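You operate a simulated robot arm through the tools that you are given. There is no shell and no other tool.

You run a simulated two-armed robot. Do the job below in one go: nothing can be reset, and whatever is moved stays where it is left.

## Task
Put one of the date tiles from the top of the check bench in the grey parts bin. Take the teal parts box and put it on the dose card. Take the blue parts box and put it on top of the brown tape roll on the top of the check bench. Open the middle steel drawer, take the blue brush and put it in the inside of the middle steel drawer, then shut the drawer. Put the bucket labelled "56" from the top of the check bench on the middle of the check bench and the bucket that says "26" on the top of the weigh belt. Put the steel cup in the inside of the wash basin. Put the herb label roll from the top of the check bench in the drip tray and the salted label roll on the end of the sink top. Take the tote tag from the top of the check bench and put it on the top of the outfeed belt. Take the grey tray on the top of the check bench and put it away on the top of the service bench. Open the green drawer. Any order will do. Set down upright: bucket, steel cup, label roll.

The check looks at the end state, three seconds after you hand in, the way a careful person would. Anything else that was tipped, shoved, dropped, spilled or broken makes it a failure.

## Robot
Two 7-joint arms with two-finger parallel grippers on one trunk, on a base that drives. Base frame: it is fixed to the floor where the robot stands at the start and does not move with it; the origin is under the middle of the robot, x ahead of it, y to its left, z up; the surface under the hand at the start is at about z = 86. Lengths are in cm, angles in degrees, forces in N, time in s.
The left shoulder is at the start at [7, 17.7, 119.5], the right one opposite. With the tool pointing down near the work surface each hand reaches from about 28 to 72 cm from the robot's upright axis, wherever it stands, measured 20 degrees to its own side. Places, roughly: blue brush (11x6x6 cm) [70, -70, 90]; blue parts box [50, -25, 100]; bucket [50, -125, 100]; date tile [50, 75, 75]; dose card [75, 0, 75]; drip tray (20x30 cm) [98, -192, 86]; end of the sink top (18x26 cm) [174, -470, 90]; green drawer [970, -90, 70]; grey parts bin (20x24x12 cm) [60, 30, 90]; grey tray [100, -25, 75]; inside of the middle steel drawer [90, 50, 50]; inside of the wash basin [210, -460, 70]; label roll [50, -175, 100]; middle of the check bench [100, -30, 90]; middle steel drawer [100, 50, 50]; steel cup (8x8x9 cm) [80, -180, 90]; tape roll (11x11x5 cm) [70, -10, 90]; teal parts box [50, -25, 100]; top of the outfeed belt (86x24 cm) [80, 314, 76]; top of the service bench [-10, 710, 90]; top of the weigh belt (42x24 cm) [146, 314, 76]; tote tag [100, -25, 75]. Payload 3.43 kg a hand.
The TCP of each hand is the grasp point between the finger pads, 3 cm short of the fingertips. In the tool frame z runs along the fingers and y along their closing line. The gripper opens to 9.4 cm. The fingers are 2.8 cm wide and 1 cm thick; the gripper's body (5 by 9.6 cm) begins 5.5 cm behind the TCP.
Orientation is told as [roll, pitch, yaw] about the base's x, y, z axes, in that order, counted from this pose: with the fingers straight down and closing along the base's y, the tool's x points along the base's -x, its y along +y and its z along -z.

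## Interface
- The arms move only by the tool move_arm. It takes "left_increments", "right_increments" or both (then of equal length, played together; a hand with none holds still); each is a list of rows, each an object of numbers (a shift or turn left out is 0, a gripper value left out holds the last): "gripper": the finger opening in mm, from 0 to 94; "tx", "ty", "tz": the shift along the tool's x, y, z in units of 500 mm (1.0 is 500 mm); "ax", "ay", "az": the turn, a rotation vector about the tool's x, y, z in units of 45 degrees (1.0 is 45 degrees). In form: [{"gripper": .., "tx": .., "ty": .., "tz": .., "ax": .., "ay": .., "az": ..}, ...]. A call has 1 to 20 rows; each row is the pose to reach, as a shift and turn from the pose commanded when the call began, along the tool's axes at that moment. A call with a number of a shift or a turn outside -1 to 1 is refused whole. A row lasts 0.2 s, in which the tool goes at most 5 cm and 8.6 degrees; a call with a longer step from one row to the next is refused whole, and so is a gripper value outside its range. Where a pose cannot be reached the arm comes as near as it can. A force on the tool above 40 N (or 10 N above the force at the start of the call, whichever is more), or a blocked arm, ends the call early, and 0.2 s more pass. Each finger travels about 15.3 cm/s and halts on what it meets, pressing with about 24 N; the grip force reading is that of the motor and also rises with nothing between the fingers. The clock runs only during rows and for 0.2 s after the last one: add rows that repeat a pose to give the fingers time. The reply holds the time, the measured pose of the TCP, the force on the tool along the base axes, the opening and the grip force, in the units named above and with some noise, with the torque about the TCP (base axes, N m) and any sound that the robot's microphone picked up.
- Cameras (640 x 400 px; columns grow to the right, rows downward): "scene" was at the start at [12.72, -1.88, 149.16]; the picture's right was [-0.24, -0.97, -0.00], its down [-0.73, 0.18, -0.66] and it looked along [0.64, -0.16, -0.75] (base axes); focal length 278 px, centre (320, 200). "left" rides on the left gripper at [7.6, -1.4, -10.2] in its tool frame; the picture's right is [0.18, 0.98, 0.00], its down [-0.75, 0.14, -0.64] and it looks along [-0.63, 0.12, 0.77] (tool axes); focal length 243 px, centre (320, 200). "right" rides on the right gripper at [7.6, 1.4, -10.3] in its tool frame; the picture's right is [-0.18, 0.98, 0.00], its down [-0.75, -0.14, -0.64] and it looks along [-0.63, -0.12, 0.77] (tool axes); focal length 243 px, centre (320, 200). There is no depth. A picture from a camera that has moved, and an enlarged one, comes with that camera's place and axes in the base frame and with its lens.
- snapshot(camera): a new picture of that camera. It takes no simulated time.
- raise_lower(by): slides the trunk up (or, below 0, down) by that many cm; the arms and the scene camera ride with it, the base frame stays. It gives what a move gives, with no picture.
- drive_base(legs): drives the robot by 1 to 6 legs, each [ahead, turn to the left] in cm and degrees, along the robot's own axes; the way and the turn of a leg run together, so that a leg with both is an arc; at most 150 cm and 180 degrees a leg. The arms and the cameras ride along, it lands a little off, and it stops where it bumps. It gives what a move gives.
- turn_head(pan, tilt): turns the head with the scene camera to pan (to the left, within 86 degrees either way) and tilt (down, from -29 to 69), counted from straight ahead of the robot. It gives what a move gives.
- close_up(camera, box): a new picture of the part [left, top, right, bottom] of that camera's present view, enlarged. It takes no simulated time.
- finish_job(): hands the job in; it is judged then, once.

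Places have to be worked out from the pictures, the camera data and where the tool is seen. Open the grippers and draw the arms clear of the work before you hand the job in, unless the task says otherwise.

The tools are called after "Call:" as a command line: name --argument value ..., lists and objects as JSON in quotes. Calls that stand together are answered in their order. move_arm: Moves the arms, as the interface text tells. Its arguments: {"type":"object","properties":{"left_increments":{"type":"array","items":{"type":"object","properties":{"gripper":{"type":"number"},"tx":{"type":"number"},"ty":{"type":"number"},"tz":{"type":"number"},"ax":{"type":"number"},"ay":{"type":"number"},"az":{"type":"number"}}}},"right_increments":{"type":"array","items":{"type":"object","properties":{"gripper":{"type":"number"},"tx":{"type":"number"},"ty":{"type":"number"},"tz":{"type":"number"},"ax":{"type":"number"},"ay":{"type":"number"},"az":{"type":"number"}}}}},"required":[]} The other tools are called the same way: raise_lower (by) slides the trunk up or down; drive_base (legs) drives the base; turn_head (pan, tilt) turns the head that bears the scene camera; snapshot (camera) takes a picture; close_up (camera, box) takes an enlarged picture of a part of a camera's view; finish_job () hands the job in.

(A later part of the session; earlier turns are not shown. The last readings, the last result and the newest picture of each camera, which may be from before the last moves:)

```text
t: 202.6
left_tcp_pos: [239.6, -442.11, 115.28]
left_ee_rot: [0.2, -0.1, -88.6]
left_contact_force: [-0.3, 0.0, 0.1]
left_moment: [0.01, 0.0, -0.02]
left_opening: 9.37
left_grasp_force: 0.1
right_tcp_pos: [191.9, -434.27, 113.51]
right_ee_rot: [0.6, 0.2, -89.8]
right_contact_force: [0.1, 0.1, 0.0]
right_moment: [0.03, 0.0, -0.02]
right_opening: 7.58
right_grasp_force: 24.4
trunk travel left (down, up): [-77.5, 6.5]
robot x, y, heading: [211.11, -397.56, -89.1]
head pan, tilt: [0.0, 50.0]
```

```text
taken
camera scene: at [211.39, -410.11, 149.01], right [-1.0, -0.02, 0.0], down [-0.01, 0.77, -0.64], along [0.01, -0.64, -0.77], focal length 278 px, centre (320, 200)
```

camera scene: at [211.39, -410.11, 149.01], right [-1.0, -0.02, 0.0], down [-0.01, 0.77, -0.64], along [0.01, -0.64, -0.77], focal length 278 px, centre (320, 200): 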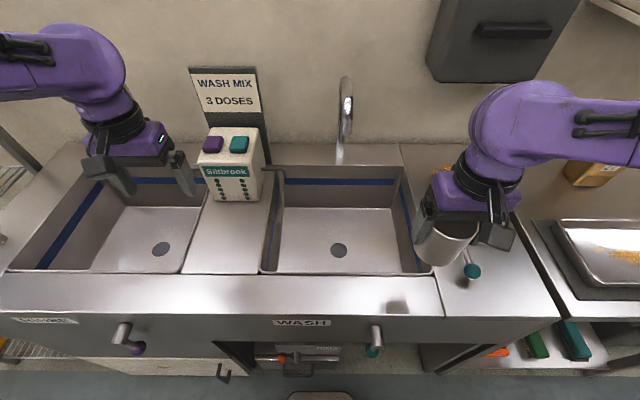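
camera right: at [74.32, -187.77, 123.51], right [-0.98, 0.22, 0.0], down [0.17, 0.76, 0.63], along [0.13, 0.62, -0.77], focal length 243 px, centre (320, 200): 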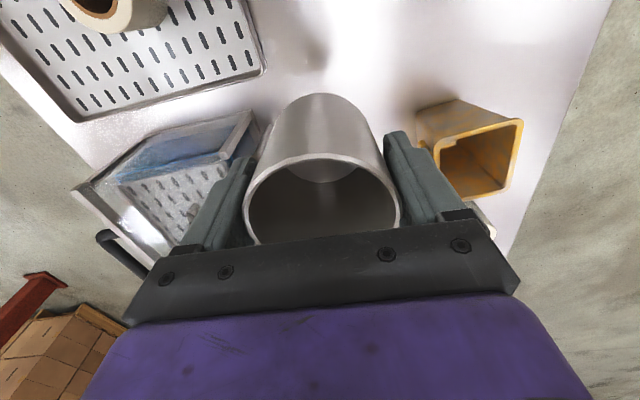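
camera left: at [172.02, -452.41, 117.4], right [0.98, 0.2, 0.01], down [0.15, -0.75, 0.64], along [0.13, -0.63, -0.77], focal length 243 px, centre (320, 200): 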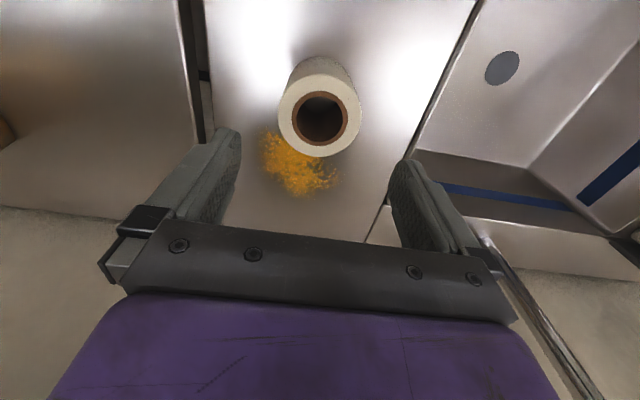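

The cup will go at ≈[199,-457], beside the drain, well clear of the spout (≈[207,-468,107]). I move over at full height first.

Call:
move_arm --right_increments '[{"tx": -0.07, "ty": 0.02}, {"tx": -0.16, "ty": 0.05}, {"tx": -0.25, "ty": 0.08}, {"tx": -0.34, "ty": 0.11}, {"tx": -0.43, "ty": 0.135}, {"tx": -0.454, "ty": 0.14}, {"tx": -0.454, "ty": 0.14, "tz": 0.06}, {"tx": -0.454, "ty": 0.14, "tz": 0.14}, {"tx": -0.454, "ty": 0.14, "tz": 0.14}]'

Call:
snapshot --camera "scene"

Call:
snapshot --camera "right"

```text
t: 204.6
left_tcp_pos: [239.67, -442.11, 115.36]
left_ee_rot: [0.4, 0.1, -88.6]
left_contact_force: [0.3, 0.1, -0.3]
left_moment: [0.0, 0.0, 0.0]
left_opening: 9.38
left_grasp_force: 0.0
right_tcp_pos: [199.01, -457.13, 106.42]
right_ee_rot: [0.7, 0.0, -89.7]
right_contact_force: [0.0, 0.3, -1.1]
right_moment: [0.0, 0.02, 0.01]
right_opening: 7.59
right_grasp_force: 23.6
trunk travel left (down, up): [-77.5, 6.5]
robot x, y, heading: [210.99, -397.2, -89.1]
head pan, tilt: [0.0, 50.0]
```

```text
taken
camera scene: at [211.37, -410.19, 149.0], right [-1.0, -0.02, 0.0], down [-0.01, 0.77, -0.64], along [0.01, -0.64, -0.77], focal length 278 px, centre (320, 200)
```

scene: 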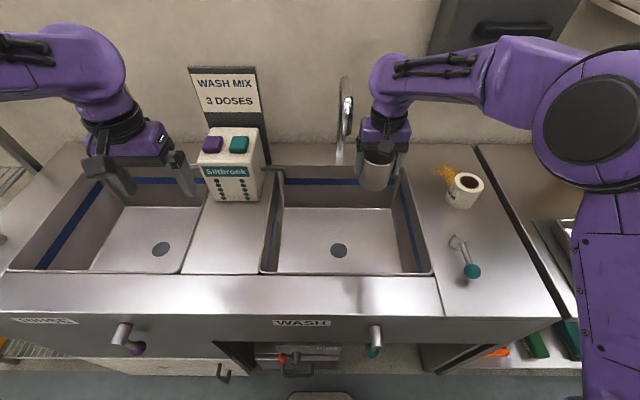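

```text
taken
camera right: at [200.39, -449.61, 116.79], right [0.98, -0.18, 0.01], down [-0.15, -0.76, 0.64], along [-0.11, -0.63, -0.77], focal length 243 px, centre (320, 200)
```

right: 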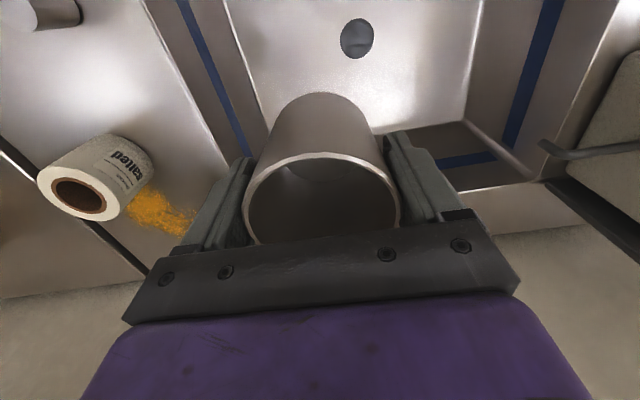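

The forearm passes well above the roll. I descend to z≈92 and look again.

Call:
move_arm --right_increments '[{"tz": 0.06}, {"tz": 0.13}, {"tz": 0.2}, {"tz": 0.27}, {"tz": 0.29}, {"tz": 0.29}]'

Call:
snapshot --camera "scene"

Call:
snapshot --camera "right"

```text
t: 206.0
left_tcp_pos: [239.63, -442.32, 115.2]
left_ee_rot: [0.3, 0.0, -88.5]
left_contact_force: [-0.5, 0.4, -0.1]
left_moment: [0.01, -0.01, -0.01]
left_opening: 9.41
left_grasp_force: 0.0
right_tcp_pos: [199.29, -457.26, 91.99]
right_ee_rot: [0.8, 0.1, -89.8]
right_contact_force: [-0.8, 0.1, -0.7]
right_moment: [0.04, -0.03, 0.0]
right_opening: 7.59
right_grasp_force: 24.4
trunk travel left (down, up): [-77.5, 6.5]
robot x, y, heading: [210.96, -397.35, -88.9]
head pan, tilt: [0.0, 50.0]
```

```text
taken
camera scene: at [211.42, -410.25, 148.99], right [-1.0, -0.02, 0.0], down [-0.01, 0.77, -0.64], along [0.01, -0.64, -0.77], focal length 278 px, centre (320, 200)
```

scene: 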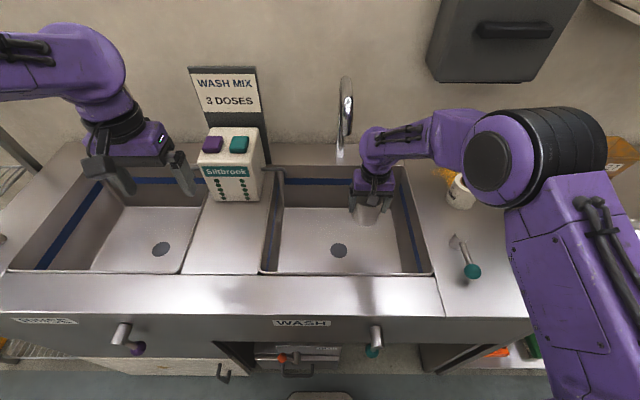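

```text
taken
camera right: at [200.59, -449.63, 102.3], right [0.98, -0.18, 0.01], down [-0.15, -0.76, 0.64], along [-0.11, -0.63, -0.77], focal length 243 px, centre (320, 200)
```

right: 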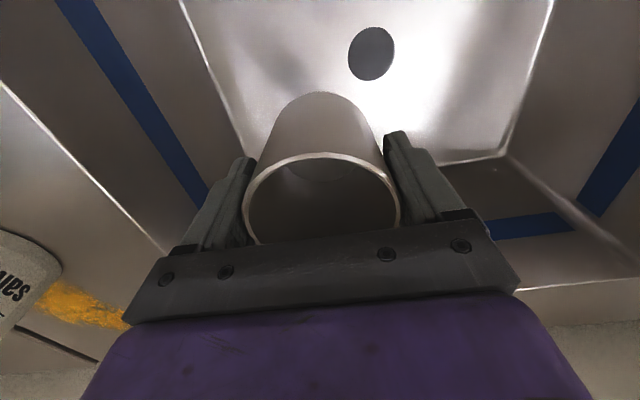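

The elbow is coming near the salted roll's neighbourhood, so I shift the cup's target toward me to [198,-453] before going lower.

Call:
move_arm --right_increments '[{"tx": 0.04, "ty": -0.012}, {"tx": 0.08, "ty": -0.024}, {"tx": 0.08, "ty": -0.024, "tz": 0.04}, {"tx": 0.08, "ty": -0.024, "tz": 0.1}, {"tx": 0.08, "ty": -0.024, "tz": 0.14}, {"tx": 0.08, "ty": -0.024, "tz": 0.14}]'

Call:
snapshot --camera "scene"

Call:
snapshot --camera "right"

```text
t: 207.4
left_tcp_pos: [239.74, -442.24, 115.23]
left_ee_rot: [0.3, 0.0, -88.6]
left_contact_force: [0.0, -0.3, -0.3]
left_moment: [-0.01, -0.01, -0.01]
left_opening: 9.43
left_grasp_force: 0.1
right_tcp_pos: [198.29, -453.2, 84.92]
right_ee_rot: [0.7, 0.1, -89.9]
right_contact_force: [0.0, 1.2, -1.9]
right_moment: [0.04, -0.02, 0.03]
right_opening: 7.59
right_grasp_force: 24.1
trunk travel left (down, up): [-77.5, 6.5]
robot x, y, heading: [211.01, -397.79, -89.1]
head pan, tilt: [0.0, 50.0]
```

```text
taken
camera scene: at [211.43, -410.27, 148.99], right [-1.0, -0.02, 0.0], down [-0.01, 0.77, -0.64], along [0.01, -0.64, -0.77], focal length 278 px, centre (320, 200)
```

scene: 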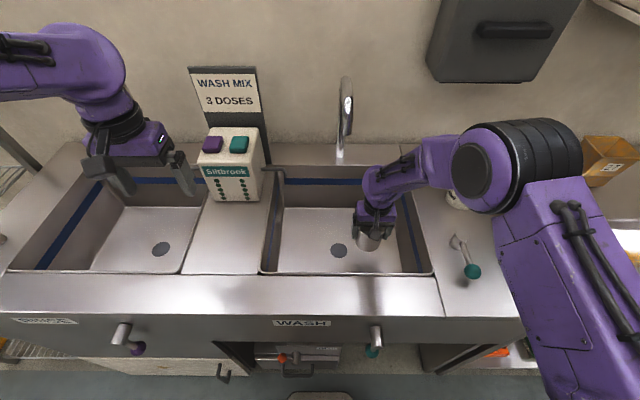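

```text
taken
camera right: at [199.43, -445.6, 95.29], right [0.98, -0.18, 0.01], down [-0.15, -0.76, 0.64], along [-0.11, -0.63, -0.77], focal length 243 px, centre (320, 200)
```

right: 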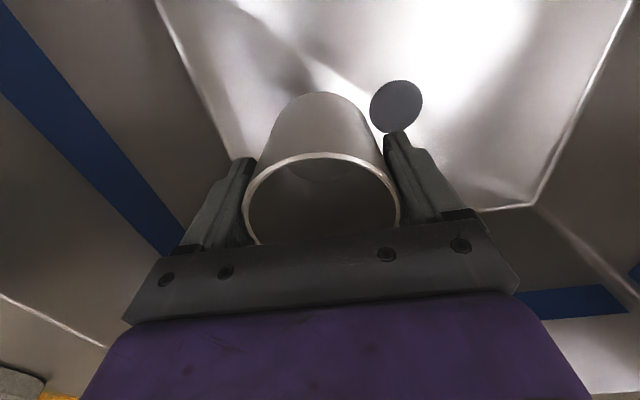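

To keep the elbow well above the salted roll, I raise the trunk 6 cm first, then continue lowering the hand.

Call:
raise_lower --by 6

Call:
move_arm --right_increments '[{"tz": 0.05}, {"tz": 0.12}, {"tz": 0.16}, {"tz": 0.16}]'

Call:
snapshot --camera "scene"

Call:
snapshot --camera "right"

```text
t: 208.4
left_tcp_pos: [239.7, -442.23, 121.28]
left_ee_rot: [0.2, 0.0, -88.6]
left_contact_force: [-0.6, 0.3, -0.1]
left_moment: [0.0, -0.03, 0.03]
left_opening: 9.44
left_grasp_force: 0.1
right_tcp_pos: [198.09, -453.2, 90.89]
right_ee_rot: [0.6, 0.1, -89.8]
right_contact_force: [0.5, 0.1, -0.8]
right_moment: [0.02, -0.01, 0.01]
right_opening: 7.57
right_grasp_force: 24.1
trunk travel left (down, up): [-83.5, 0.5]
robot x, y, heading: [211.02, -397.54, -89.1]
head pan, tilt: [0.0, 50.0]
```

```text
t: 209.4
left_tcp_pos: [239.6, -442.29, 121.21]
left_ee_rot: [0.3, 0.0, -88.5]
left_contact_force: [-0.4, -0.7, 0.3]
left_moment: [0.01, -0.01, 0.0]
left_opening: 9.39
left_grasp_force: 0.1
right_tcp_pos: [198.25, -453.17, 83.02]
right_ee_rot: [0.7, 0.2, -89.9]
right_contact_force: [-0.7, 0.6, -0.7]
right_moment: [0.0, -0.01, -0.03]
right_opening: 7.59
right_grasp_force: 24.1
trunk travel left (down, up): [-83.5, 0.5]
robot x, y, heading: [211.3, -397.43, -89.0]
head pan, tilt: [0.0, 50.0]
```

```text
taken
camera scene: at [211.42, -410.23, 155.0], right [-1.0, -0.02, 0.0], down [-0.01, 0.77, -0.64], along [0.01, -0.64, -0.77], focal length 278 px, centre (320, 200)
```

scene: 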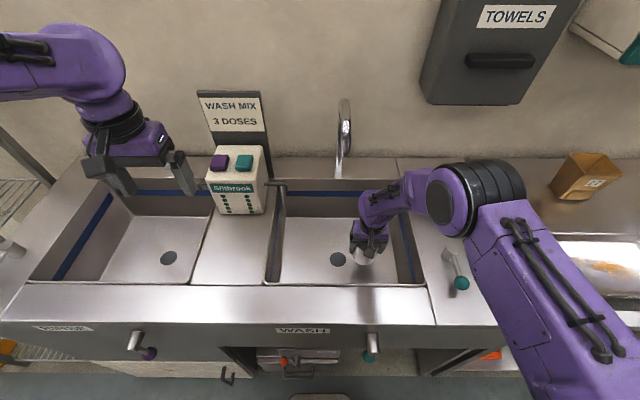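

```text
taken
camera right: at [199.54, -445.56, 93.26], right [0.98, -0.18, 0.01], down [-0.15, -0.76, 0.64], along [-0.11, -0.63, -0.77], focal length 243 px, centre (320, 200)
```

right: 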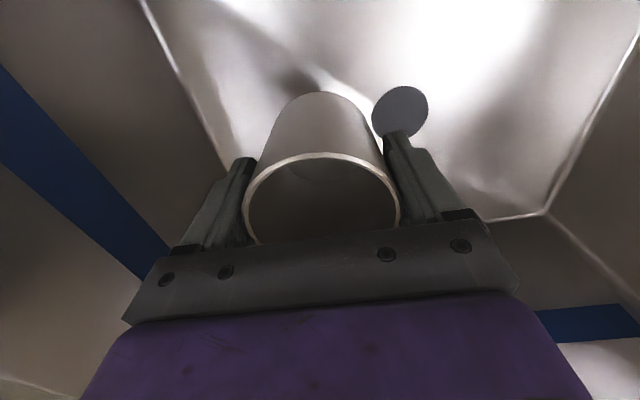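

I can't rule out the elbow coming close to the salted roll, so I shift the cup sideways inside the basin to x≈215 (past the drain), which pulls the elbow away from the roll.

Call:
move_arm --right_increments '[{"ty": 0.06}, {"ty": 0.14}, {"ty": 0.22}, {"ty": 0.3}, {"ty": 0.336}, {"ty": 0.336}]'

Call:
snapshot --camera "scene"

Call:
snapshot --camera "right"

```text
t: 210.8
left_tcp_pos: [239.51, -442.29, 121.17]
left_ee_rot: [0.2, 0.0, -88.5]
left_contact_force: [-0.1, -0.8, -0.6]
left_moment: [0.01, -0.05, 0.04]
left_opening: 9.4
left_grasp_force: 0.2
right_tcp_pos: [215.2, -453.06, 83.16]
right_ee_rot: [0.7, 0.2, -89.8]
right_contact_force: [0.6, 0.5, -1.0]
right_moment: [-0.02, 0.01, 0.0]
right_opening: 7.57
right_grasp_force: 24.1
trunk travel left (down, up): [-83.5, 0.5]
robot x, y, heading: [211.04, -397.67, -89.1]
head pan, tilt: [0.0, 50.0]
```

```text
taken
camera scene: at [211.4, -410.26, 154.99], right [-1.0, -0.02, 0.0], down [-0.01, 0.77, -0.64], along [0.01, -0.64, -0.77], focal length 278 px, centre (320, 200)
```

scene: 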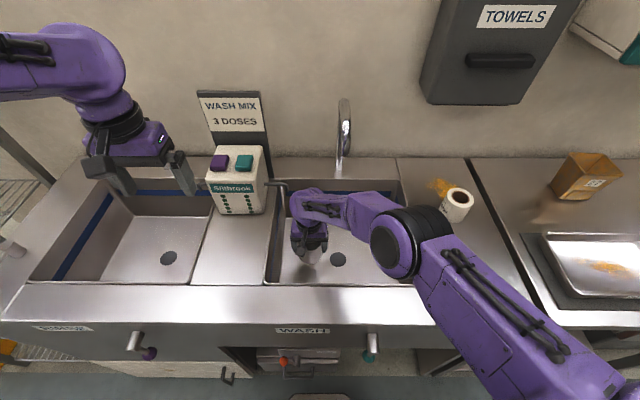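

```text
taken
camera right: at [216.37, -445.54, 93.5], right [0.98, -0.18, 0.01], down [-0.15, -0.76, 0.64], along [-0.11, -0.63, -0.77], focal length 243 px, centre (320, 200)
```

right: 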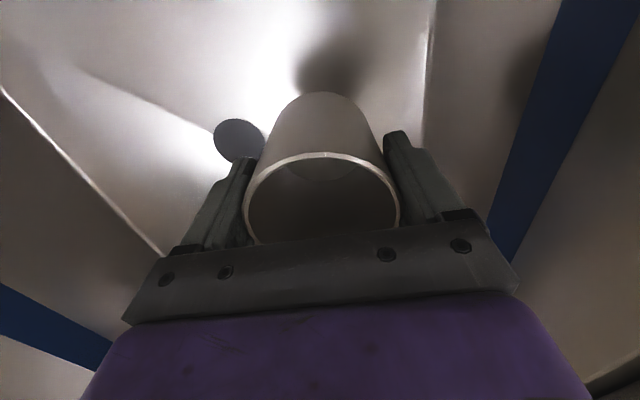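

The roll is untouched and the elbow is well away now. I lower the cup to near the basin floor and then feel for contact.

Call:
move_arm --right_increments '[{"ty": -0.01, "tz": 0.04}, {"ty": -0.02, "tz": 0.08}, {"ty": -0.02, "tz": 0.11}, {"ty": -0.02, "tz": 0.11}]'

Call:
move_arm --right_increments '[{"tz": 0.006}, {"tz": 0.012}, {"tz": 0.018}, {"tz": 0.022}, {"tz": 0.022}]'

Call:
snapshot --camera "right"

```text
t: 211.8
left_tcp_pos: [239.69, -442.34, 121.2]
left_ee_rot: [0.3, 0.0, -88.6]
left_contact_force: [0.2, -0.3, 0.4]
left_moment: [-0.01, 0.0, -0.01]
left_opening: 9.41
left_grasp_force: 0.0
right_tcp_pos: [214.03, -452.98, 77.68]
right_ee_rot: [0.7, 0.1, -89.7]
right_contact_force: [0.3, 0.2, -1.6]
right_moment: [0.02, -0.02, 0.0]
right_opening: 7.61
right_grasp_force: 23.7
trunk travel left (down, up): [-83.5, 0.5]
robot x, y, heading: [211.21, -397.74, -89.0]
head pan, tilt: [0.0, 50.0]
```

```text
t: 213.0
left_tcp_pos: [239.68, -442.36, 121.21]
left_ee_rot: [0.2, 0.1, -88.6]
left_contact_force: [0.3, 0.4, -0.2]
left_moment: [-0.03, 0.0, 0.01]
left_opening: 9.41
left_grasp_force: 0.0
right_tcp_pos: [213.66, -452.9, 76.58]
right_ee_rot: [0.6, 0.2, -90.0]
right_contact_force: [0.4, 0.1, -1.6]
right_moment: [-0.03, 0.0, 0.0]
right_opening: 7.58
right_grasp_force: 23.8
trunk travel left (down, up): [-83.5, 0.5]
robot x, y, heading: [211.04, -397.51, -88.9]
head pan, tilt: [0.0, 50.0]
```

```text
taken
camera right: at [215.06, -445.4, 86.9], right [0.98, -0.18, 0.01], down [-0.15, -0.76, 0.64], along [-0.11, -0.63, -0.77], focal length 243 px, centre (320, 200)
```

right: 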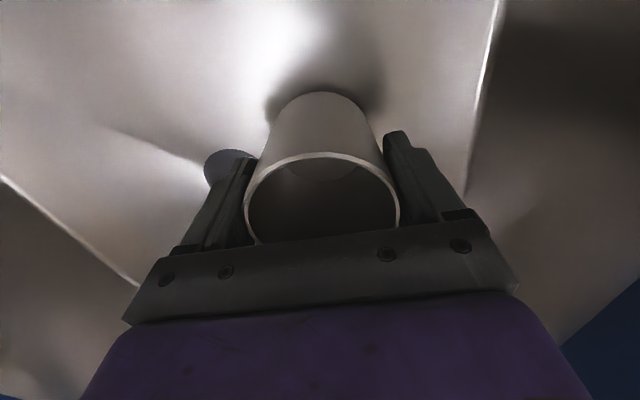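

Call:
move_arm --right_increments '[{"tz": 0.006}, {"tz": 0.012}, {"tz": 0.018}, {"tz": 0.022}, {"tz": 0.022}]'

```text
t: 214.2
left_tcp_pos: [239.56, -442.1, 121.34]
left_ee_rot: [0.2, -0.1, -88.6]
left_contact_force: [0.2, -0.8, -0.6]
left_moment: [-0.02, 0.02, -0.01]
left_opening: 9.39
left_grasp_force: 0.1
right_tcp_pos: [212.43, -452.69, 75.71]
right_ee_rot: [0.2, -0.1, -90.5]
right_contact_force: [-0.9, 1.6, 9.6]
right_moment: [-0.08, 0.32, -0.02]
right_opening: 7.57
right_grasp_force: 23.8
right hand out of reach, approached as far as the arm can: row 1, 2, 3, 4, 5
trunk travel left (down, up): [-83.5, 0.5]
robot x, y, heading: [211.05, -397.47, -88.8]
head pan, tilt: [0.0, 50.0]
```

Upward force of 10 N shows the cup stands on the basin floor, level. I release and rise straight up out of the basin.

Call:
move_arm --right_increments '[{"tz": -0.01}, {"tz": -0.01, "gripper": 94}, {"tz": -0.01, "gripper": 94}, {"tz": -0.01, "gripper": 94}, {"tz": -0.04}, {"tz": -0.1}, {"tz": -0.18}, {"tz": -0.26}, {"tz": -0.34}, {"tz": -0.34}]'

Call:
snapshot --camera "right"

Call:
snapshot --camera "scene"

```text
t: 216.4
left_tcp_pos: [239.61, -442.17, 121.22]
left_ee_rot: [0.3, -0.1, -88.6]
left_contact_force: [-0.4, -0.2, -0.2]
left_moment: [0.01, -0.02, -0.01]
left_opening: 9.4
left_grasp_force: 0.0
right_tcp_pos: [213.89, -459.08, 90.99]
right_ee_rot: [0.7, 0.2, -89.8]
right_contact_force: [0.6, 0.8, 0.8]
right_moment: [0.0, -0.01, -0.03]
right_opening: 9.41
right_grasp_force: 0.1
right hand out of reach, approached as far as the arm can: row 5, 6, 7, 8, 9, 10
trunk travel left (down, up): [-83.5, 0.5]
robot x, y, heading: [210.96, -397.87, -88.5]
head pan, tilt: [0.0, 50.0]
```

```text
taken
camera right: at [215.21, -451.54, 101.36], right [0.98, -0.18, 0.01], down [-0.15, -0.76, 0.64], along [-0.11, -0.63, -0.77], focal length 243 px, centre (320, 200)
```

right: 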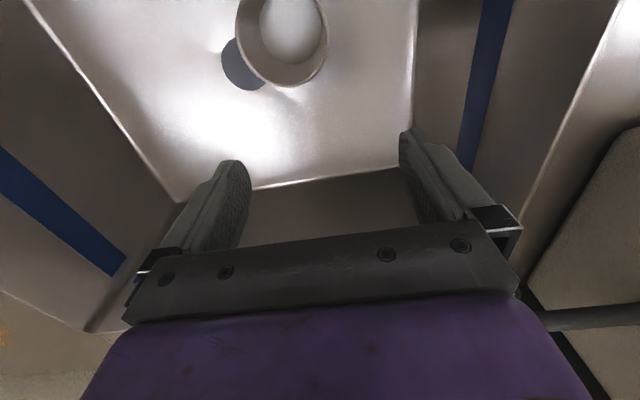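

```text
taken
camera scene: at [211.43, -410.26, 154.99], right [-1.0, -0.02, 0.0], down [-0.01, 0.77, -0.64], along [0.01, -0.64, -0.77], focal length 278 px, centre (320, 200)
```

scene: 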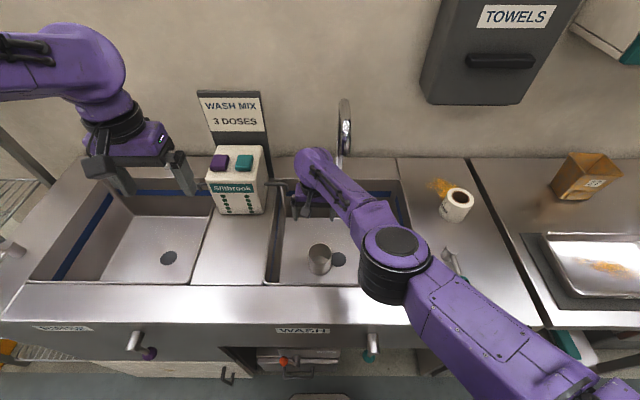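

The cup stands upright in the basin. The arm met a reach limit while rising (hand now at [213.9,-459,91]); I lower the trunk 6 cm less high is not needed yet—first I raise the hand gently further.

Call:
move_arm --right_increments '[{"tz": -0.04}, {"tz": -0.08}, {"tz": -0.12}, {"tz": -0.16}, {"tz": -0.2}, {"tz": -0.2}]'

Call:
snapshot --camera "scene"

```text
t: 217.8
left_tcp_pos: [239.54, -442.21, 121.24]
left_ee_rot: [0.4, 0.1, -88.7]
left_contact_force: [0.6, -0.1, 1.1]
left_moment: [-0.02, 0.01, -0.03]
left_opening: 9.41
left_grasp_force: 0.1
right_tcp_pos: [213.92, -460.98, 100.68]
right_ee_rot: [0.9, 0.2, -89.8]
right_contact_force: [0.3, -0.4, 0.5]
right_moment: [0.06, 0.01, 0.01]
right_opening: 9.4
right_grasp_force: 0.1
right hand out of reach, approached as far as the arm can: row 1, 2, 3, 4, 5, 6
trunk travel left (down, up): [-83.5, 0.5]
robot x, y, heading: [211.09, -397.41, -88.9]
head pan, tilt: [0.0, 50.0]
```

```text
taken
camera scene: at [211.42, -410.27, 154.99], right [-1.0, -0.02, 0.0], down [-0.01, 0.77, -0.64], along [0.01, -0.64, -0.77], focal length 278 px, centre (320, 200)
```

scene: 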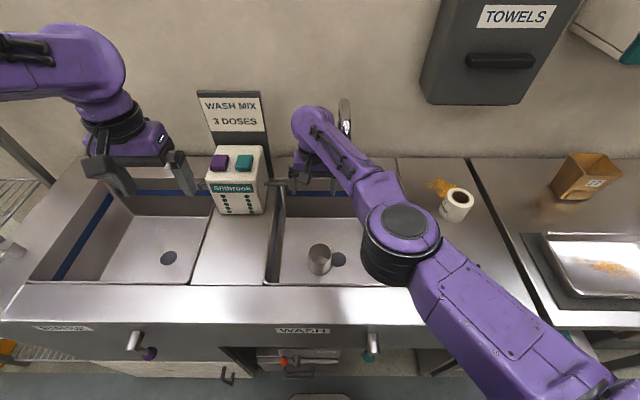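

The elbow sits at z≈112 and the hand above rim height, so the safest way out is to back the base straight off the sink 35 cm.

Call:
drive_base --legs '[[-35, 0]]'

Call:
snapshot --camera "scene"

Call:
close_up --camera "scene" --box '[240, 80, 480, 230]'

```text
t: 220.1
left_tcp_pos: [239.1, -407.43, 121.1]
left_ee_rot: [0.3, 0.1, -88.5]
left_contact_force: [1.1, 0.4, 0.5]
left_moment: [0.03, -0.01, 0.01]
left_opening: 9.38
left_grasp_force: 0.1
right_tcp_pos: [213.31, -426.12, 100.6]
right_ee_rot: [0.6, 0.4, -89.7]
right_contact_force: [-0.3, -0.2, -0.2]
right_moment: [0.03, 0.01, 0.0]
right_opening: 9.41
right_grasp_force: 0.0
trunk travel left (down, up): [-83.5, 0.5]
robot x, y, heading: [210.45, -362.39, -88.7]
head pan, tilt: [0.0, 50.0]
```

```text
taken
camera scene: at [210.82, -375.45, 154.98], right [-1.0, -0.02, 0.0], down [-0.01, 0.77, -0.64], along [0.01, -0.64, -0.77], focal length 278 px, centre (320, 200)
```

scene: 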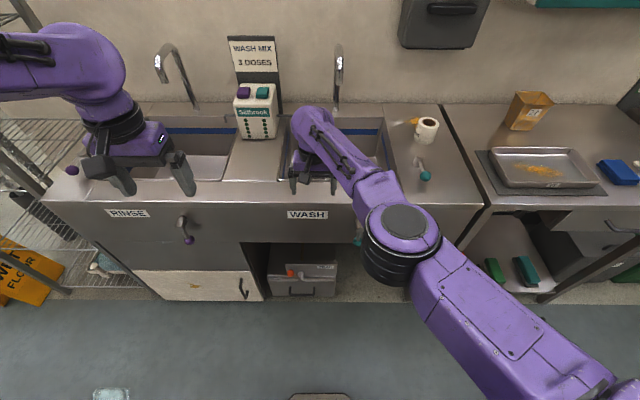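

```text
2.67 times, centred on (360, 155) of scene
camera zoom: at [210.82, -375.45, 154.98], right [-1.0, -0.02, 0.0], down [-0.01, 0.77, -0.64], along [0.01, -0.64, -0.77], focal length 741 px, centre (213, 320)
```

zoom: 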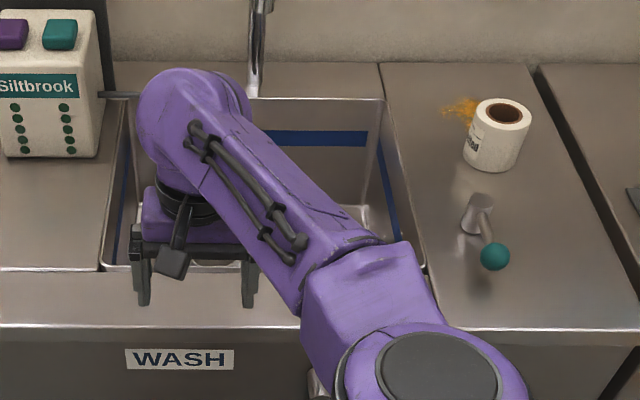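

Clear of the sink. I back off 15 cm more, lower the trunk 6 cm, and bring the right hand to its own side.

Call:
drive_base --legs '[[-15, 0]]'

Call:
raise_lower --by -6

Call:
move_arm --right_increments '[{"ty": -0.06, "tz": -0.05}, {"ty": -0.13, "tz": -0.1}, {"ty": -0.2, "tz": -0.15}, {"ty": -0.27, "tz": -0.2}, {"ty": -0.34, "tz": -0.25}, {"ty": -0.41, "tz": -0.3}, {"ty": -0.46, "tz": -0.34}, {"ty": -0.5, "tz": -0.38}, {"ty": -0.5, "tz": -0.38}]'

Call:
snapshot --camera "scene"

```text
t: 221.5
left_tcp_pos: [238.83, -392.33, 121.18]
left_ee_rot: [0.3, 0.1, -88.5]
left_contact_force: [0.9, -0.9, 0.3]
left_moment: [-0.03, 0.0, 0.01]
left_opening: 9.38
left_grasp_force: 0.0
right_tcp_pos: [213.14, -411.03, 100.71]
right_ee_rot: [0.7, 0.3, -89.8]
right_contact_force: [-0.2, -0.3, -1.0]
right_moment: [0.04, -0.02, 0.03]
right_opening: 9.43
right_grasp_force: 0.0
trunk travel left (down, up): [-83.5, 0.5]
robot x, y, heading: [210.32, -347.8, -89.3]
head pan, tilt: [0.0, 50.0]
```

```text
t: 222.5
left_tcp_pos: [238.71, -392.18, 115.17]
left_ee_rot: [0.3, 0.0, -88.5]
left_contact_force: [-0.2, -0.3, 0.4]
left_moment: [0.0, -0.01, -0.01]
left_opening: 9.41
left_grasp_force: 0.1
right_tcp_pos: [213.08, -410.79, 94.72]
right_ee_rot: [0.7, 0.3, -89.8]
right_contact_force: [0.6, 0.3, 0.7]
right_moment: [0.0, 0.01, 0.01]
right_opening: 9.4
right_grasp_force: 0.0
trunk travel left (down, up): [-77.5, 6.5]
robot x, y, heading: [210.27, -347.46, -89.0]
head pan, tilt: [0.0, 50.0]
```

```text
t: 224.5
left_tcp_pos: [238.72, -392.21, 115.27]
left_ee_rot: [0.3, 0.1, -88.4]
left_contact_force: [0.0, -0.2, -0.4]
left_moment: [0.03, -0.01, 0.0]
left_opening: 9.4
left_grasp_force: 0.0
right_tcp_pos: [188.03, -415.86, 114.35]
right_ee_rot: [0.6, 0.3, -89.7]
right_contact_force: [0.8, -0.1, -1.0]
right_moment: [0.0, 0.01, -0.02]
right_opening: 9.41
right_grasp_force: 0.0
right hand out of reach, approached as far as the arm can: row 1, 2, 3, 4, 5, 6, 7, 8, 9
trunk travel left (down, up): [-77.5, 6.5]
robot x, y, heading: [209.89, -347.29, -88.9]
head pan, tilt: [0.0, 50.0]
```

```text
taken
camera scene: at [210.66, -360.25, 148.99], right [-1.0, -0.02, 0.0], down [-0.01, 0.77, -0.64], along [0.01, -0.64, -0.77], focal length 278 px, centre (320, 200)
```

scene: 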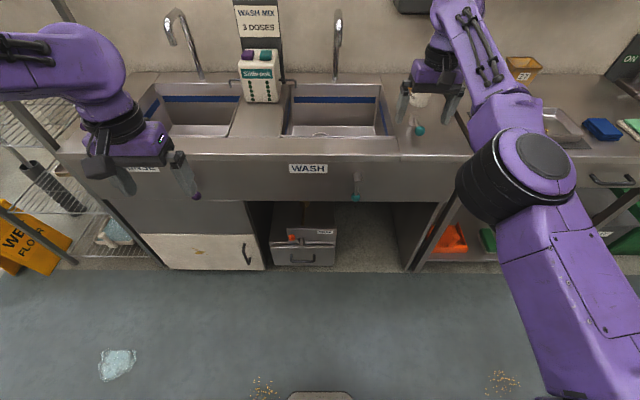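

The right arm is caught in an elbow-low posture that cannot fold in. I'll back off for free space, stretch the arm out fully, and then pull it in again so the elbow can come round.

Call:
drive_base --legs '[[-40, 0]]'

Call:
move_arm --right_increments '[{"tx": -0.08, "ty": -0.03}, {"tx": -0.16, "ty": -0.06}, {"tx": -0.24, "ty": -0.09}, {"tx": -0.32, "ty": -0.12}, {"tx": -0.4, "ty": -0.15}, {"tx": -0.45, "ty": -0.2}, {"tx": -0.45, "ty": -0.2}]'

Call:
snapshot --camera "scene"

```text
t: 226.9
left_tcp_pos: [237.96, -352.83, 115.08]
left_ee_rot: [0.3, 0.2, -88.5]
left_contact_force: [0.2, 0.0, -0.5]
left_moment: [0.02, -0.01, 0.02]
left_opening: 9.4
left_grasp_force: 0.0
right_tcp_pos: [187.39, -376.4, 114.16]
right_ee_rot: [0.7, 0.3, -89.8]
right_contact_force: [0.2, 0.4, -0.4]
right_moment: [0.02, -0.01, 0.02]
right_opening: 9.4
right_grasp_force: 0.0
trunk travel left (down, up): [-77.5, 6.5]
robot x, y, heading: [209.19, -308.55, -88.9]
head pan, tilt: [0.0, 50.0]
```

```text
t: 228.5
left_tcp_pos: [238.29, -352.66, 115.16]
left_ee_rot: [0.2, 0.0, -88.5]
left_contact_force: [-0.2, 1.3, -0.1]
left_moment: [-0.01, 0.03, 0.0]
left_opening: 9.39
left_grasp_force: 0.1
right_tcp_pos: [179.74, -376.55, 113.23]
right_ee_rot: [0.5, 0.3, -89.6]
right_contact_force: [0.6, -0.8, 0.2]
right_moment: [0.0, 0.02, 0.01]
right_opening: 9.4
right_grasp_force: 0.1
right hand out of reach, approached as far as the arm can: row 1, 2, 3, 4, 5, 6, 7
trunk travel left (down, up): [-77.5, 6.5]
robot x, y, heading: [209.59, -308.11, -88.7]
head pan, tilt: [0.0, 50.0]
```

```text
taken
camera scene: at [210.01, -320.77, 148.99], right [-1.0, -0.02, 0.0], down [-0.02, 0.77, -0.64], along [0.01, -0.64, -0.77], focal length 278 px, centre (320, 200)
```

scene: 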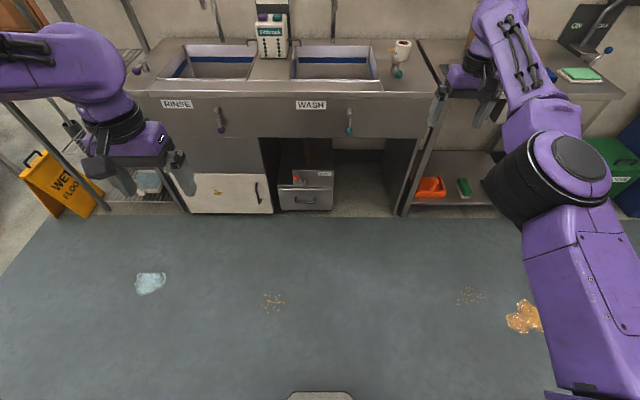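

The arm is stretched straight and seems caught between elbow and wrist limits. I try tilting the hand forward while pulling the command back in, to let the elbow bend again.

Call:
move_arm --right_increments '[{"tx": 0.08, "ay": -0.16}, {"tx": 0.16, "ay": -0.33}, {"tx": 0.24, "ay": -0.5}, {"tx": 0.32, "ay": -0.67}, {"tx": 0.4, "ay": -0.84}, {"tx": 0.48, "ay": -1.0}, {"tx": 0.56, "ay": -1.0}, {"tx": 0.64, "ay": -1.0}, {"tx": 0.64, "ay": -1.0}]'

Call:
snapshot --camera "scene"

```text
t: 230.5
left_tcp_pos: [238.2, -352.59, 115.24]
left_ee_rot: [0.3, 0.0, -88.5]
left_contact_force: [0.8, -0.6, 0.0]
left_moment: [0.0, -0.01, -0.02]
left_opening: 9.43
left_grasp_force: 0.0
right_tcp_pos: [173.79, -383.59, 133.92]
right_ee_rot: [0.9, -44.9, -90.4]
right_contact_force: [-0.2, 0.2, 0.6]
right_moment: [-0.03, 0.06, -0.01]
right_opening: 9.4
right_grasp_force: 0.0
right hand out of reach, approached as far as the arm can: row 1, 2, 3, 4, 5, 6, 7, 8, 9
trunk travel left (down, up): [-77.5, 6.5]
robot x, y, heading: [209.56, -308.26, -88.9]
head pan, tilt: [0.0, 50.0]
```

```text
taken
camera scene: at [209.91, -320.58, 149.01], right [-1.0, -0.02, 0.0], down [-0.02, 0.77, -0.64], along [0.01, -0.64, -0.77], focal length 278 px, centre (320, 200)
```

scene: 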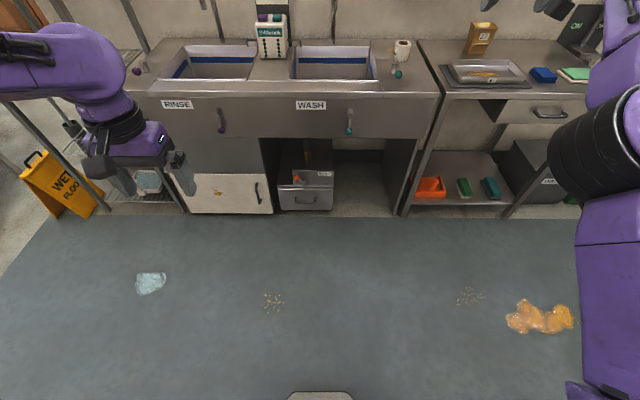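

The elbow still appears locked straight. I hold the same pulled-in command for a while to see whether the arm creeps inward.

Call:
move_arm --right_increments '[{"ay": 0.0}, {"ay": 0.1}, {"ay": 0.2}, {"ay": 0.3}, {"ay": 0.4}, {"ay": 0.5}, {"ay": 0.6}, {"ay": 0.7}, {"ay": 0.8}, {"ay": 0.9}, {"ay": 1.0}, {"ay": 1.0}, {"ay": 1.0}, {"ay": 1.0}, {"ay": 1.0}, {"ay": 1.0}, {"ay": 1.0}, {"ay": 1.0}, {"ay": 1.0}, {"ay": 1.0}]'

Call:
snapshot --camera "scene"

```text
t: 234.7
left_tcp_pos: [238.04, -352.66, 115.03]
left_ee_rot: [0.4, 0.1, -88.5]
left_contact_force: [0.1, -0.5, 0.2]
left_moment: [0.03, 0.01, -0.02]
left_opening: 9.4
left_grasp_force: 0.1
right_tcp_pos: [175.03, -370.83, 127.75]
right_ee_rot: [0.7, 0.1, -89.8]
right_contact_force: [-0.6, 0.6, 0.0]
right_moment: [-0.01, -0.03, 0.01]
right_opening: 9.38
right_grasp_force: 0.0
right hand out of reach, approached as far as the arm can: row 2, 3, 4, 5, 6, 7, 8, 9, 10, 11, 12, 13, 14, 15, 16, 17, 18, 19, 20
trunk travel left (down, up): [-77.5, 6.5]
robot x, y, heading: [209.29, -308.08, -88.8]
head pan, tilt: [0.0, 50.0]
```

```text
taken
camera scene: at [209.81, -320.74, 148.99], right [-1.0, -0.02, 0.0], down [-0.01, 0.77, -0.64], along [0.01, -0.64, -0.77], focal length 278 px, centre (320, 200)
```

scene: 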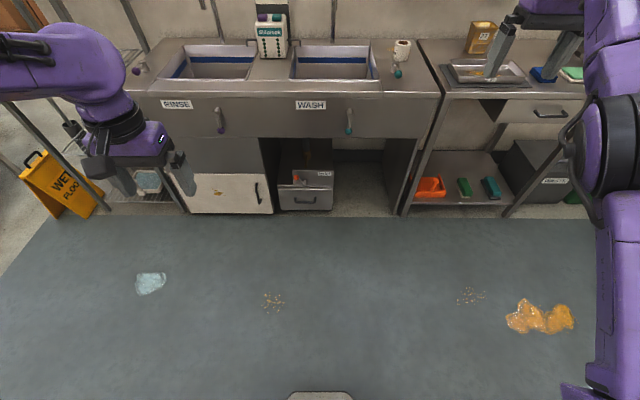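

The elbow looks trapped at its straight limit. I push the command well beyond reach and back again in one go, to let the elbow snap to its proper side.

Call:
move_arm --right_increments '[{"tx": -0.098}, {"tx": -0.196}, {"tx": -0.294}, {"tx": -0.392}, {"tx": -0.49}, {"tx": -0.588}, {"tx": -0.686}, {"tx": -0.784}, {"tx": -0.882}, {"tx": -0.98}, {"tx": -0.98, "tz": 0.05}, {"tx": -0.9, "tz": 0.1}, {"tx": -0.81, "tz": 0.13}, {"tx": -0.72, "tz": 0.16}, {"tx": -0.63, "tz": 0.19}, {"tx": -0.54, "tz": 0.22}, {"tx": -0.45, "tz": 0.25}, {"tx": -0.36, "tz": 0.28}, {"tx": -0.27, "tz": 0.3}, {"tx": -0.18, "tz": 0.3}]'

Call:
snapshot --camera "scene"

```text
t: 238.9
left_tcp_pos: [238.14, -352.63, 115.23]
left_ee_rot: [0.3, 0.1, -88.5]
left_contact_force: [-1.0, 0.1, -0.1]
left_moment: [-0.04, 0.01, -0.01]
left_opening: 9.42
left_grasp_force: 0.0
right_tcp_pos: [173.83, -375.89, 112.88]
right_ee_rot: [0.6, 0.2, -89.7]
right_contact_force: [-1.1, -0.7, 0.0]
right_moment: [0.0, 0.0, 0.01]
right_opening: 9.41
right_grasp_force: 0.1
right hand out of reach, approached as far as the arm can: row 1, 2, 3, 4, 5, 6, 7, 8, 9, 10, 11, 12, 13, 14, 15, 16, 17, 18, 19, 20
trunk travel left (down, up): [-77.5, 6.5]
robot x, y, heading: [209.23, -308.02, -89.1]
head pan, tilt: [0.0, 50.0]
```

```text
taken
camera scene: at [209.79, -320.75, 148.99], right [-1.0, -0.02, 0.0], down [-0.01, 0.77, -0.64], along [0.01, -0.64, -0.77], focal length 278 px, centre (320, 200)
```

scene: 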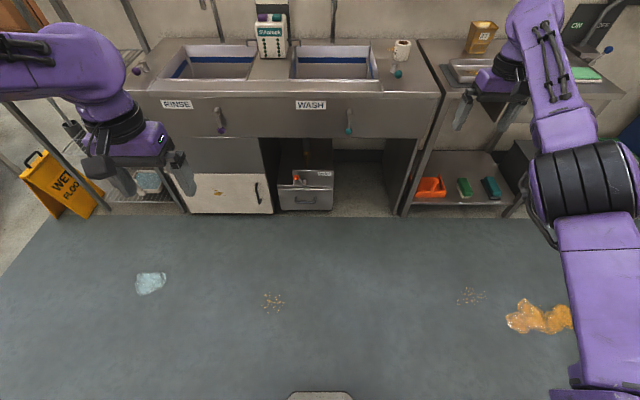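

The elbow's orientation has turned. I keep pulling the command inward and to the right side to see if it bends now.

Call:
move_arm --right_increments '[{"tx": 0.08}, {"tx": 0.16}, {"tx": 0.24}, {"tx": 0.32}, {"tx": 0.4}, {"tx": 0.48}, {"tx": 0.5}, {"tx": 0.5}, {"tx": 0.5}, {"tx": 0.5}]'

Call:
snapshot --camera "scene"

```text
t: 241.1
left_tcp_pos: [237.99, -352.69, 115.16]
left_ee_rot: [0.3, 0.1, -88.5]
left_contact_force: [0.4, -0.3, 0.0]
left_moment: [0.0, -0.03, -0.03]
left_opening: 9.38
left_grasp_force: 0.2
right_tcp_pos: [173.4, -350.81, 112.89]
right_ee_rot: [0.7, 0.4, -89.9]
right_contact_force: [-0.8, 0.8, 0.0]
right_moment: [0.02, -0.01, 0.02]
right_opening: 9.39
right_grasp_force: 0.1
trunk travel left (down, up): [-77.5, 6.5]
robot x, y, heading: [209.17, -308.23, -89.0]
head pan, tilt: [0.0, 50.0]
```

```text
taken
camera scene: at [209.74, -320.75, 148.99], right [-1.0, -0.02, 0.0], down [-0.01, 0.77, -0.64], along [0.01, -0.64, -0.77], focal length 278 px, centre (320, 200)
```

scene: 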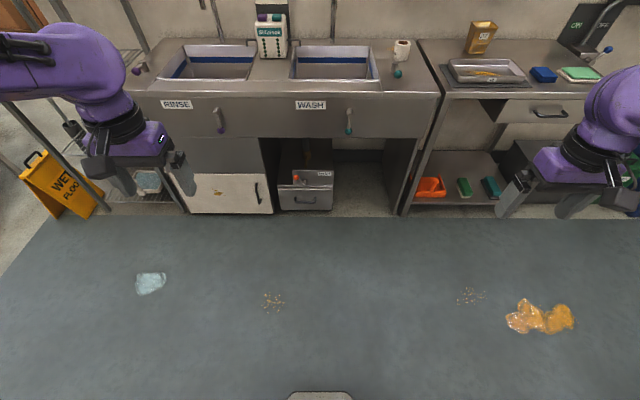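

The right arm is free again. I check the cup and roll once more from here.

Call:
move_arm --right_increments '[{"ty": 0.06, "tz": -0.04, "tx": 0.05}, {"ty": 0.12, "tz": -0.08, "tx": 0.1}, {"ty": 0.15, "tz": -0.12, "tx": 0.14}, {"ty": 0.15, "tz": -0.14, "tx": 0.14}, {"ty": 0.15, "tz": -0.14, "tx": 0.14}]'

Call:
turn_head --pan 0 --tilt 35

Call:
close_up --camera "scene" --box '[270, 90, 450, 210]'

```text
t: 242.3
left_tcp_pos: [238.07, -352.73, 115.22]
left_ee_rot: [0.3, -0.1, -88.4]
left_contact_force: [-0.7, 0.0, -0.3]
left_moment: [0.01, 0.04, -0.01]
left_opening: 9.42
left_grasp_force: 0.0
right_tcp_pos: [180.92, -343.83, 120.0]
right_ee_rot: [0.7, 0.2, -89.8]
right_contact_force: [0.9, -0.4, 0.6]
right_moment: [-0.02, -0.01, -0.01]
right_opening: 9.41
right_grasp_force: 0.1
trunk travel left (down, up): [-77.5, 6.5]
robot x, y, heading: [209.4, -307.83, -88.8]
head pan, tilt: [0.0, 50.0]
```

```text
t: 243.1
left_tcp_pos: [238.08, -352.59, 115.26]
left_ee_rot: [0.3, 0.0, -88.5]
left_contact_force: [-0.2, 0.2, 0.6]
left_moment: [-0.01, 0.02, 0.0]
left_opening: 9.41
left_grasp_force: 0.1
right_tcp_pos: [180.91, -343.69, 119.99]
right_ee_rot: [0.6, 0.3, -89.8]
right_contact_force: [0.9, 0.0, -0.2]
right_moment: [-0.01, 0.0, -0.02]
right_opening: 9.41
right_grasp_force: 0.0
trunk travel left (down, up): [-77.5, 6.5]
robot x, y, heading: [209.18, -308.09, -89.2]
head pan, tilt: [0.0, 35.0]
```

```text
3.33 times, centred on (360, 150) of scene
camera zoom: at [209.78, -321.82, 151.16], right [-1.0, -0.02, 0.0], down [-0.01, 0.57, -0.82], along [0.02, -0.82, -0.57], focal length 927 px, centre (187, 367)
```

zoom: 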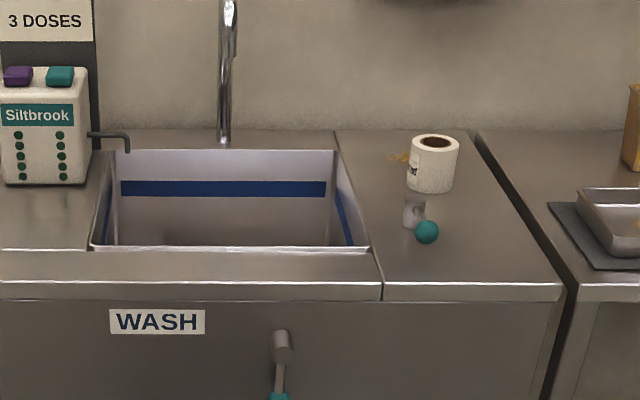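

Roll is in place, and the cup is down in the basin out of sight from here. I now drive around to the back side of the check bench to look for the steel drawers and reach the tray and tag.

Call:
drive_base --legs '[[0, 179], [130, 0], [90, 0], [0, 90]]'

Call:
turn_head --pan 0 --tilt 30

Call:
snapshot --camera "scene"

```text
t: 265.1
left_tcp_pos: [168.26, -114.22, 115.32]
left_ee_rot: [0.3, 0.1, 179.6]
left_contact_force: [-0.7, -0.9, 1.0]
left_moment: [0.0, -0.01, -0.01]
left_opening: 9.41
left_grasp_force: 0.1
right_tcp_pos: [178.98, -57.31, 120.01]
right_ee_rot: [0.7, 0.4, 178.3]
right_contact_force: [0.0, -1.0, -0.1]
right_moment: [0.0, 0.0, -0.05]
right_opening: 9.38
right_grasp_force: 0.1
trunk travel left (down, up): [-77.5, 6.5]
robot x, y, heading: [213.95, -87.12, 179.1]
head pan, tilt: [0.0, 35.0]
```

```text
t: 265.8
left_tcp_pos: [168.27, -114.24, 115.17]
left_ee_rot: [0.3, 0.0, 179.6]
left_contact_force: [-0.4, 0.3, -1.0]
left_moment: [0.02, 0.02, -0.03]
left_opening: 9.38
left_grasp_force: 0.1
right_tcp_pos: [178.86, -57.33, 119.98]
right_ee_rot: [0.6, 0.4, 178.3]
right_contact_force: [-0.5, 0.4, -0.3]
right_moment: [-0.02, -0.02, 0.01]
right_opening: 9.4
right_grasp_force: 0.0
trunk travel left (down, up): [-77.5, 6.5]
robot x, y, heading: [213.67, -87.05, 179.4]
head pan, tilt: [0.0, 30.0]
```

```text
taken
camera scene: at [199.92, -86.89, 151.94], right [0.01, 1.0, 0.0], down [0.5, -0.01, -0.87], along [-0.87, 0.01, -0.5], focal length 278 px, centre (320, 200)
```

scene: 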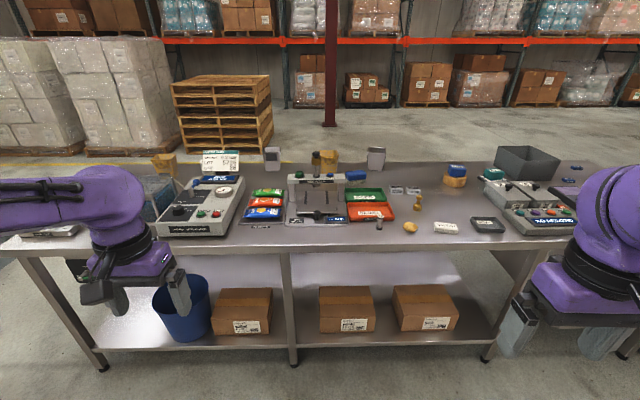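

From the back I see the tray, the SALTED tag and others; the drawer area is further toward +y, hidden by my arm. I drive on 95 cm and face the bench again.

Call:
drive_base --legs '[[0, -89.5], [95, 0], [0, 90]]'

Call:
snapshot --camera "scene"

Call:
turn_head --pan -35 --tilt 35

Call:
snapshot --camera "scene"

```text
t: 278.4
left_tcp_pos: [169.0, -18.49, 115.23]
left_ee_rot: [0.2, 0.1, 179.3]
left_contact_force: [0.4, 0.0, -0.3]
left_moment: [-0.01, 0.0, 0.04]
left_opening: 9.39
left_grasp_force: 0.1
right_tcp_pos: [179.9, 38.32, 119.92]
right_ee_rot: [0.7, 0.3, 178.0]
right_contact_force: [0.6, 0.0, -0.6]
right_moment: [0.02, -0.01, 0.01]
right_opening: 9.39
right_grasp_force: 0.0
trunk travel left (down, up): [-77.5, 6.5]
robot x, y, heading: [214.43, 8.63, 179.0]
head pan, tilt: [0.0, 30.0]
```

```text
taken
camera scene: at [200.78, 8.72, 151.95], right [0.02, 1.0, 0.0], down [0.5, -0.01, -0.87], along [-0.87, 0.02, -0.5], focal length 278 px, centre (320, 200)
```

scene: 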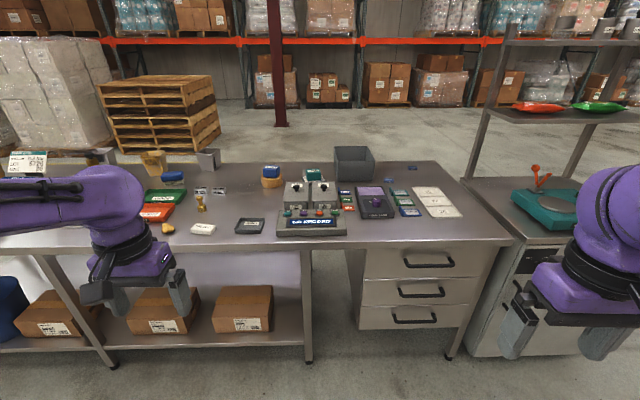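

```text
t: 279.4
left_tcp_pos: [168.98, -18.48, 115.1]
left_ee_rot: [0.3, 0.0, 179.4]
left_contact_force: [0.0, 0.0, -0.1]
left_moment: [-0.02, -0.01, 0.0]
left_opening: 9.41
left_grasp_force: 0.1
right_tcp_pos: [179.95, 38.29, 119.96]
right_ee_rot: [0.7, 0.3, 178.0]
right_contact_force: [0.1, 0.2, 0.6]
right_moment: [0.0, 0.01, -0.03]
right_opening: 9.42
right_grasp_force: 0.0
trunk travel left (down, up): [-77.5, 6.5]
robot x, y, heading: [215.06, 8.37, 178.9]
head pan, tilt: [-35.0, 35.0]
```

```text
taken
camera scene: at [202.69, 13.72, 151.17], right [0.59, 0.81, 0.0], down [0.46, -0.34, -0.82], along [-0.66, 0.48, -0.57], focal length 278 px, centre (320, 200)
```

scene: 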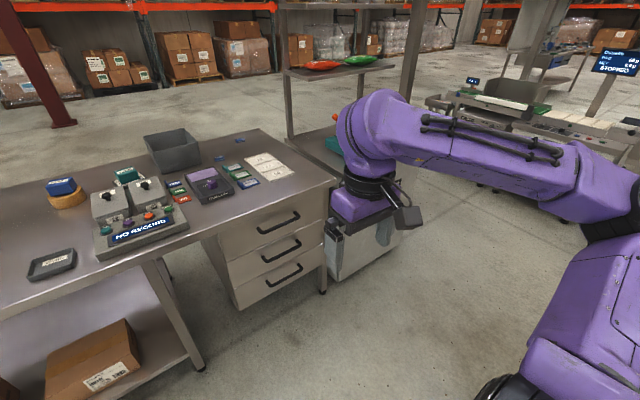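

The three-drawer unit is at the back left: middle handle ≈[120,51,61]. First I'll take the tote tag and the grey tray from this side, so I drive to about (152,-28) facing the bench.

Call:
drive_base --legs '[[0, 30.5], [72, 0], [0, -29.5]]'

Call:
turn_head --pan 0 --tilt 55

Call:
snapshot --camera "scene"

```text
t: 286.2
left_tcp_pos: [106.68, -54.04, 115.26]
left_ee_rot: [0.4, -0.1, -179.9]
left_contact_force: [0.1, 1.4, -0.4]
left_moment: [-0.02, 0.02, -0.02]
left_opening: 9.38
left_grasp_force: 0.2
right_tcp_pos: [117.0, 2.66, 120.03]
right_ee_rot: [0.7, 0.2, 178.7]
right_contact_force: [0.4, -0.7, -0.4]
right_moment: [0.01, 0.02, -0.03]
right_opening: 9.42
right_grasp_force: 0.0
trunk travel left (down, up): [-77.5, 6.5]
robot x, y, heading: [152.27, -26.58, 179.6]
head pan, tilt: [-35.0, 35.0]
```

```text
t: 287.2
left_tcp_pos: [106.72, -54.05, 115.18]
left_ee_rot: [0.3, 0.1, -179.9]
left_contact_force: [0.6, -0.4, 0.7]
left_moment: [0.0, 0.0, 0.01]
left_opening: 9.4
left_grasp_force: 0.0
right_tcp_pos: [117.04, 2.73, 120.02]
right_ee_rot: [0.7, 0.4, 178.7]
right_contact_force: [0.6, 0.2, 0.4]
right_moment: [0.03, -0.01, 0.0]
right_opening: 9.39
right_grasp_force: 0.1
trunk travel left (down, up): [-77.5, 6.5]
robot x, y, heading: [151.97, -26.49, 179.6]
head pan, tilt: [0.0, 55.0]
```

```text
taken
camera scene: at [140.01, -26.56, 148.35], right [0.01, 1.0, 0.0], down [0.82, -0.01, -0.57], along [-0.57, 0.0, -0.82], focal length 278 px, centre (320, 200)
```

scene: 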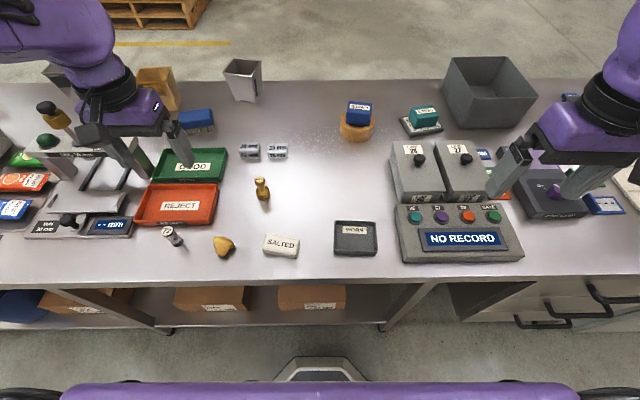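

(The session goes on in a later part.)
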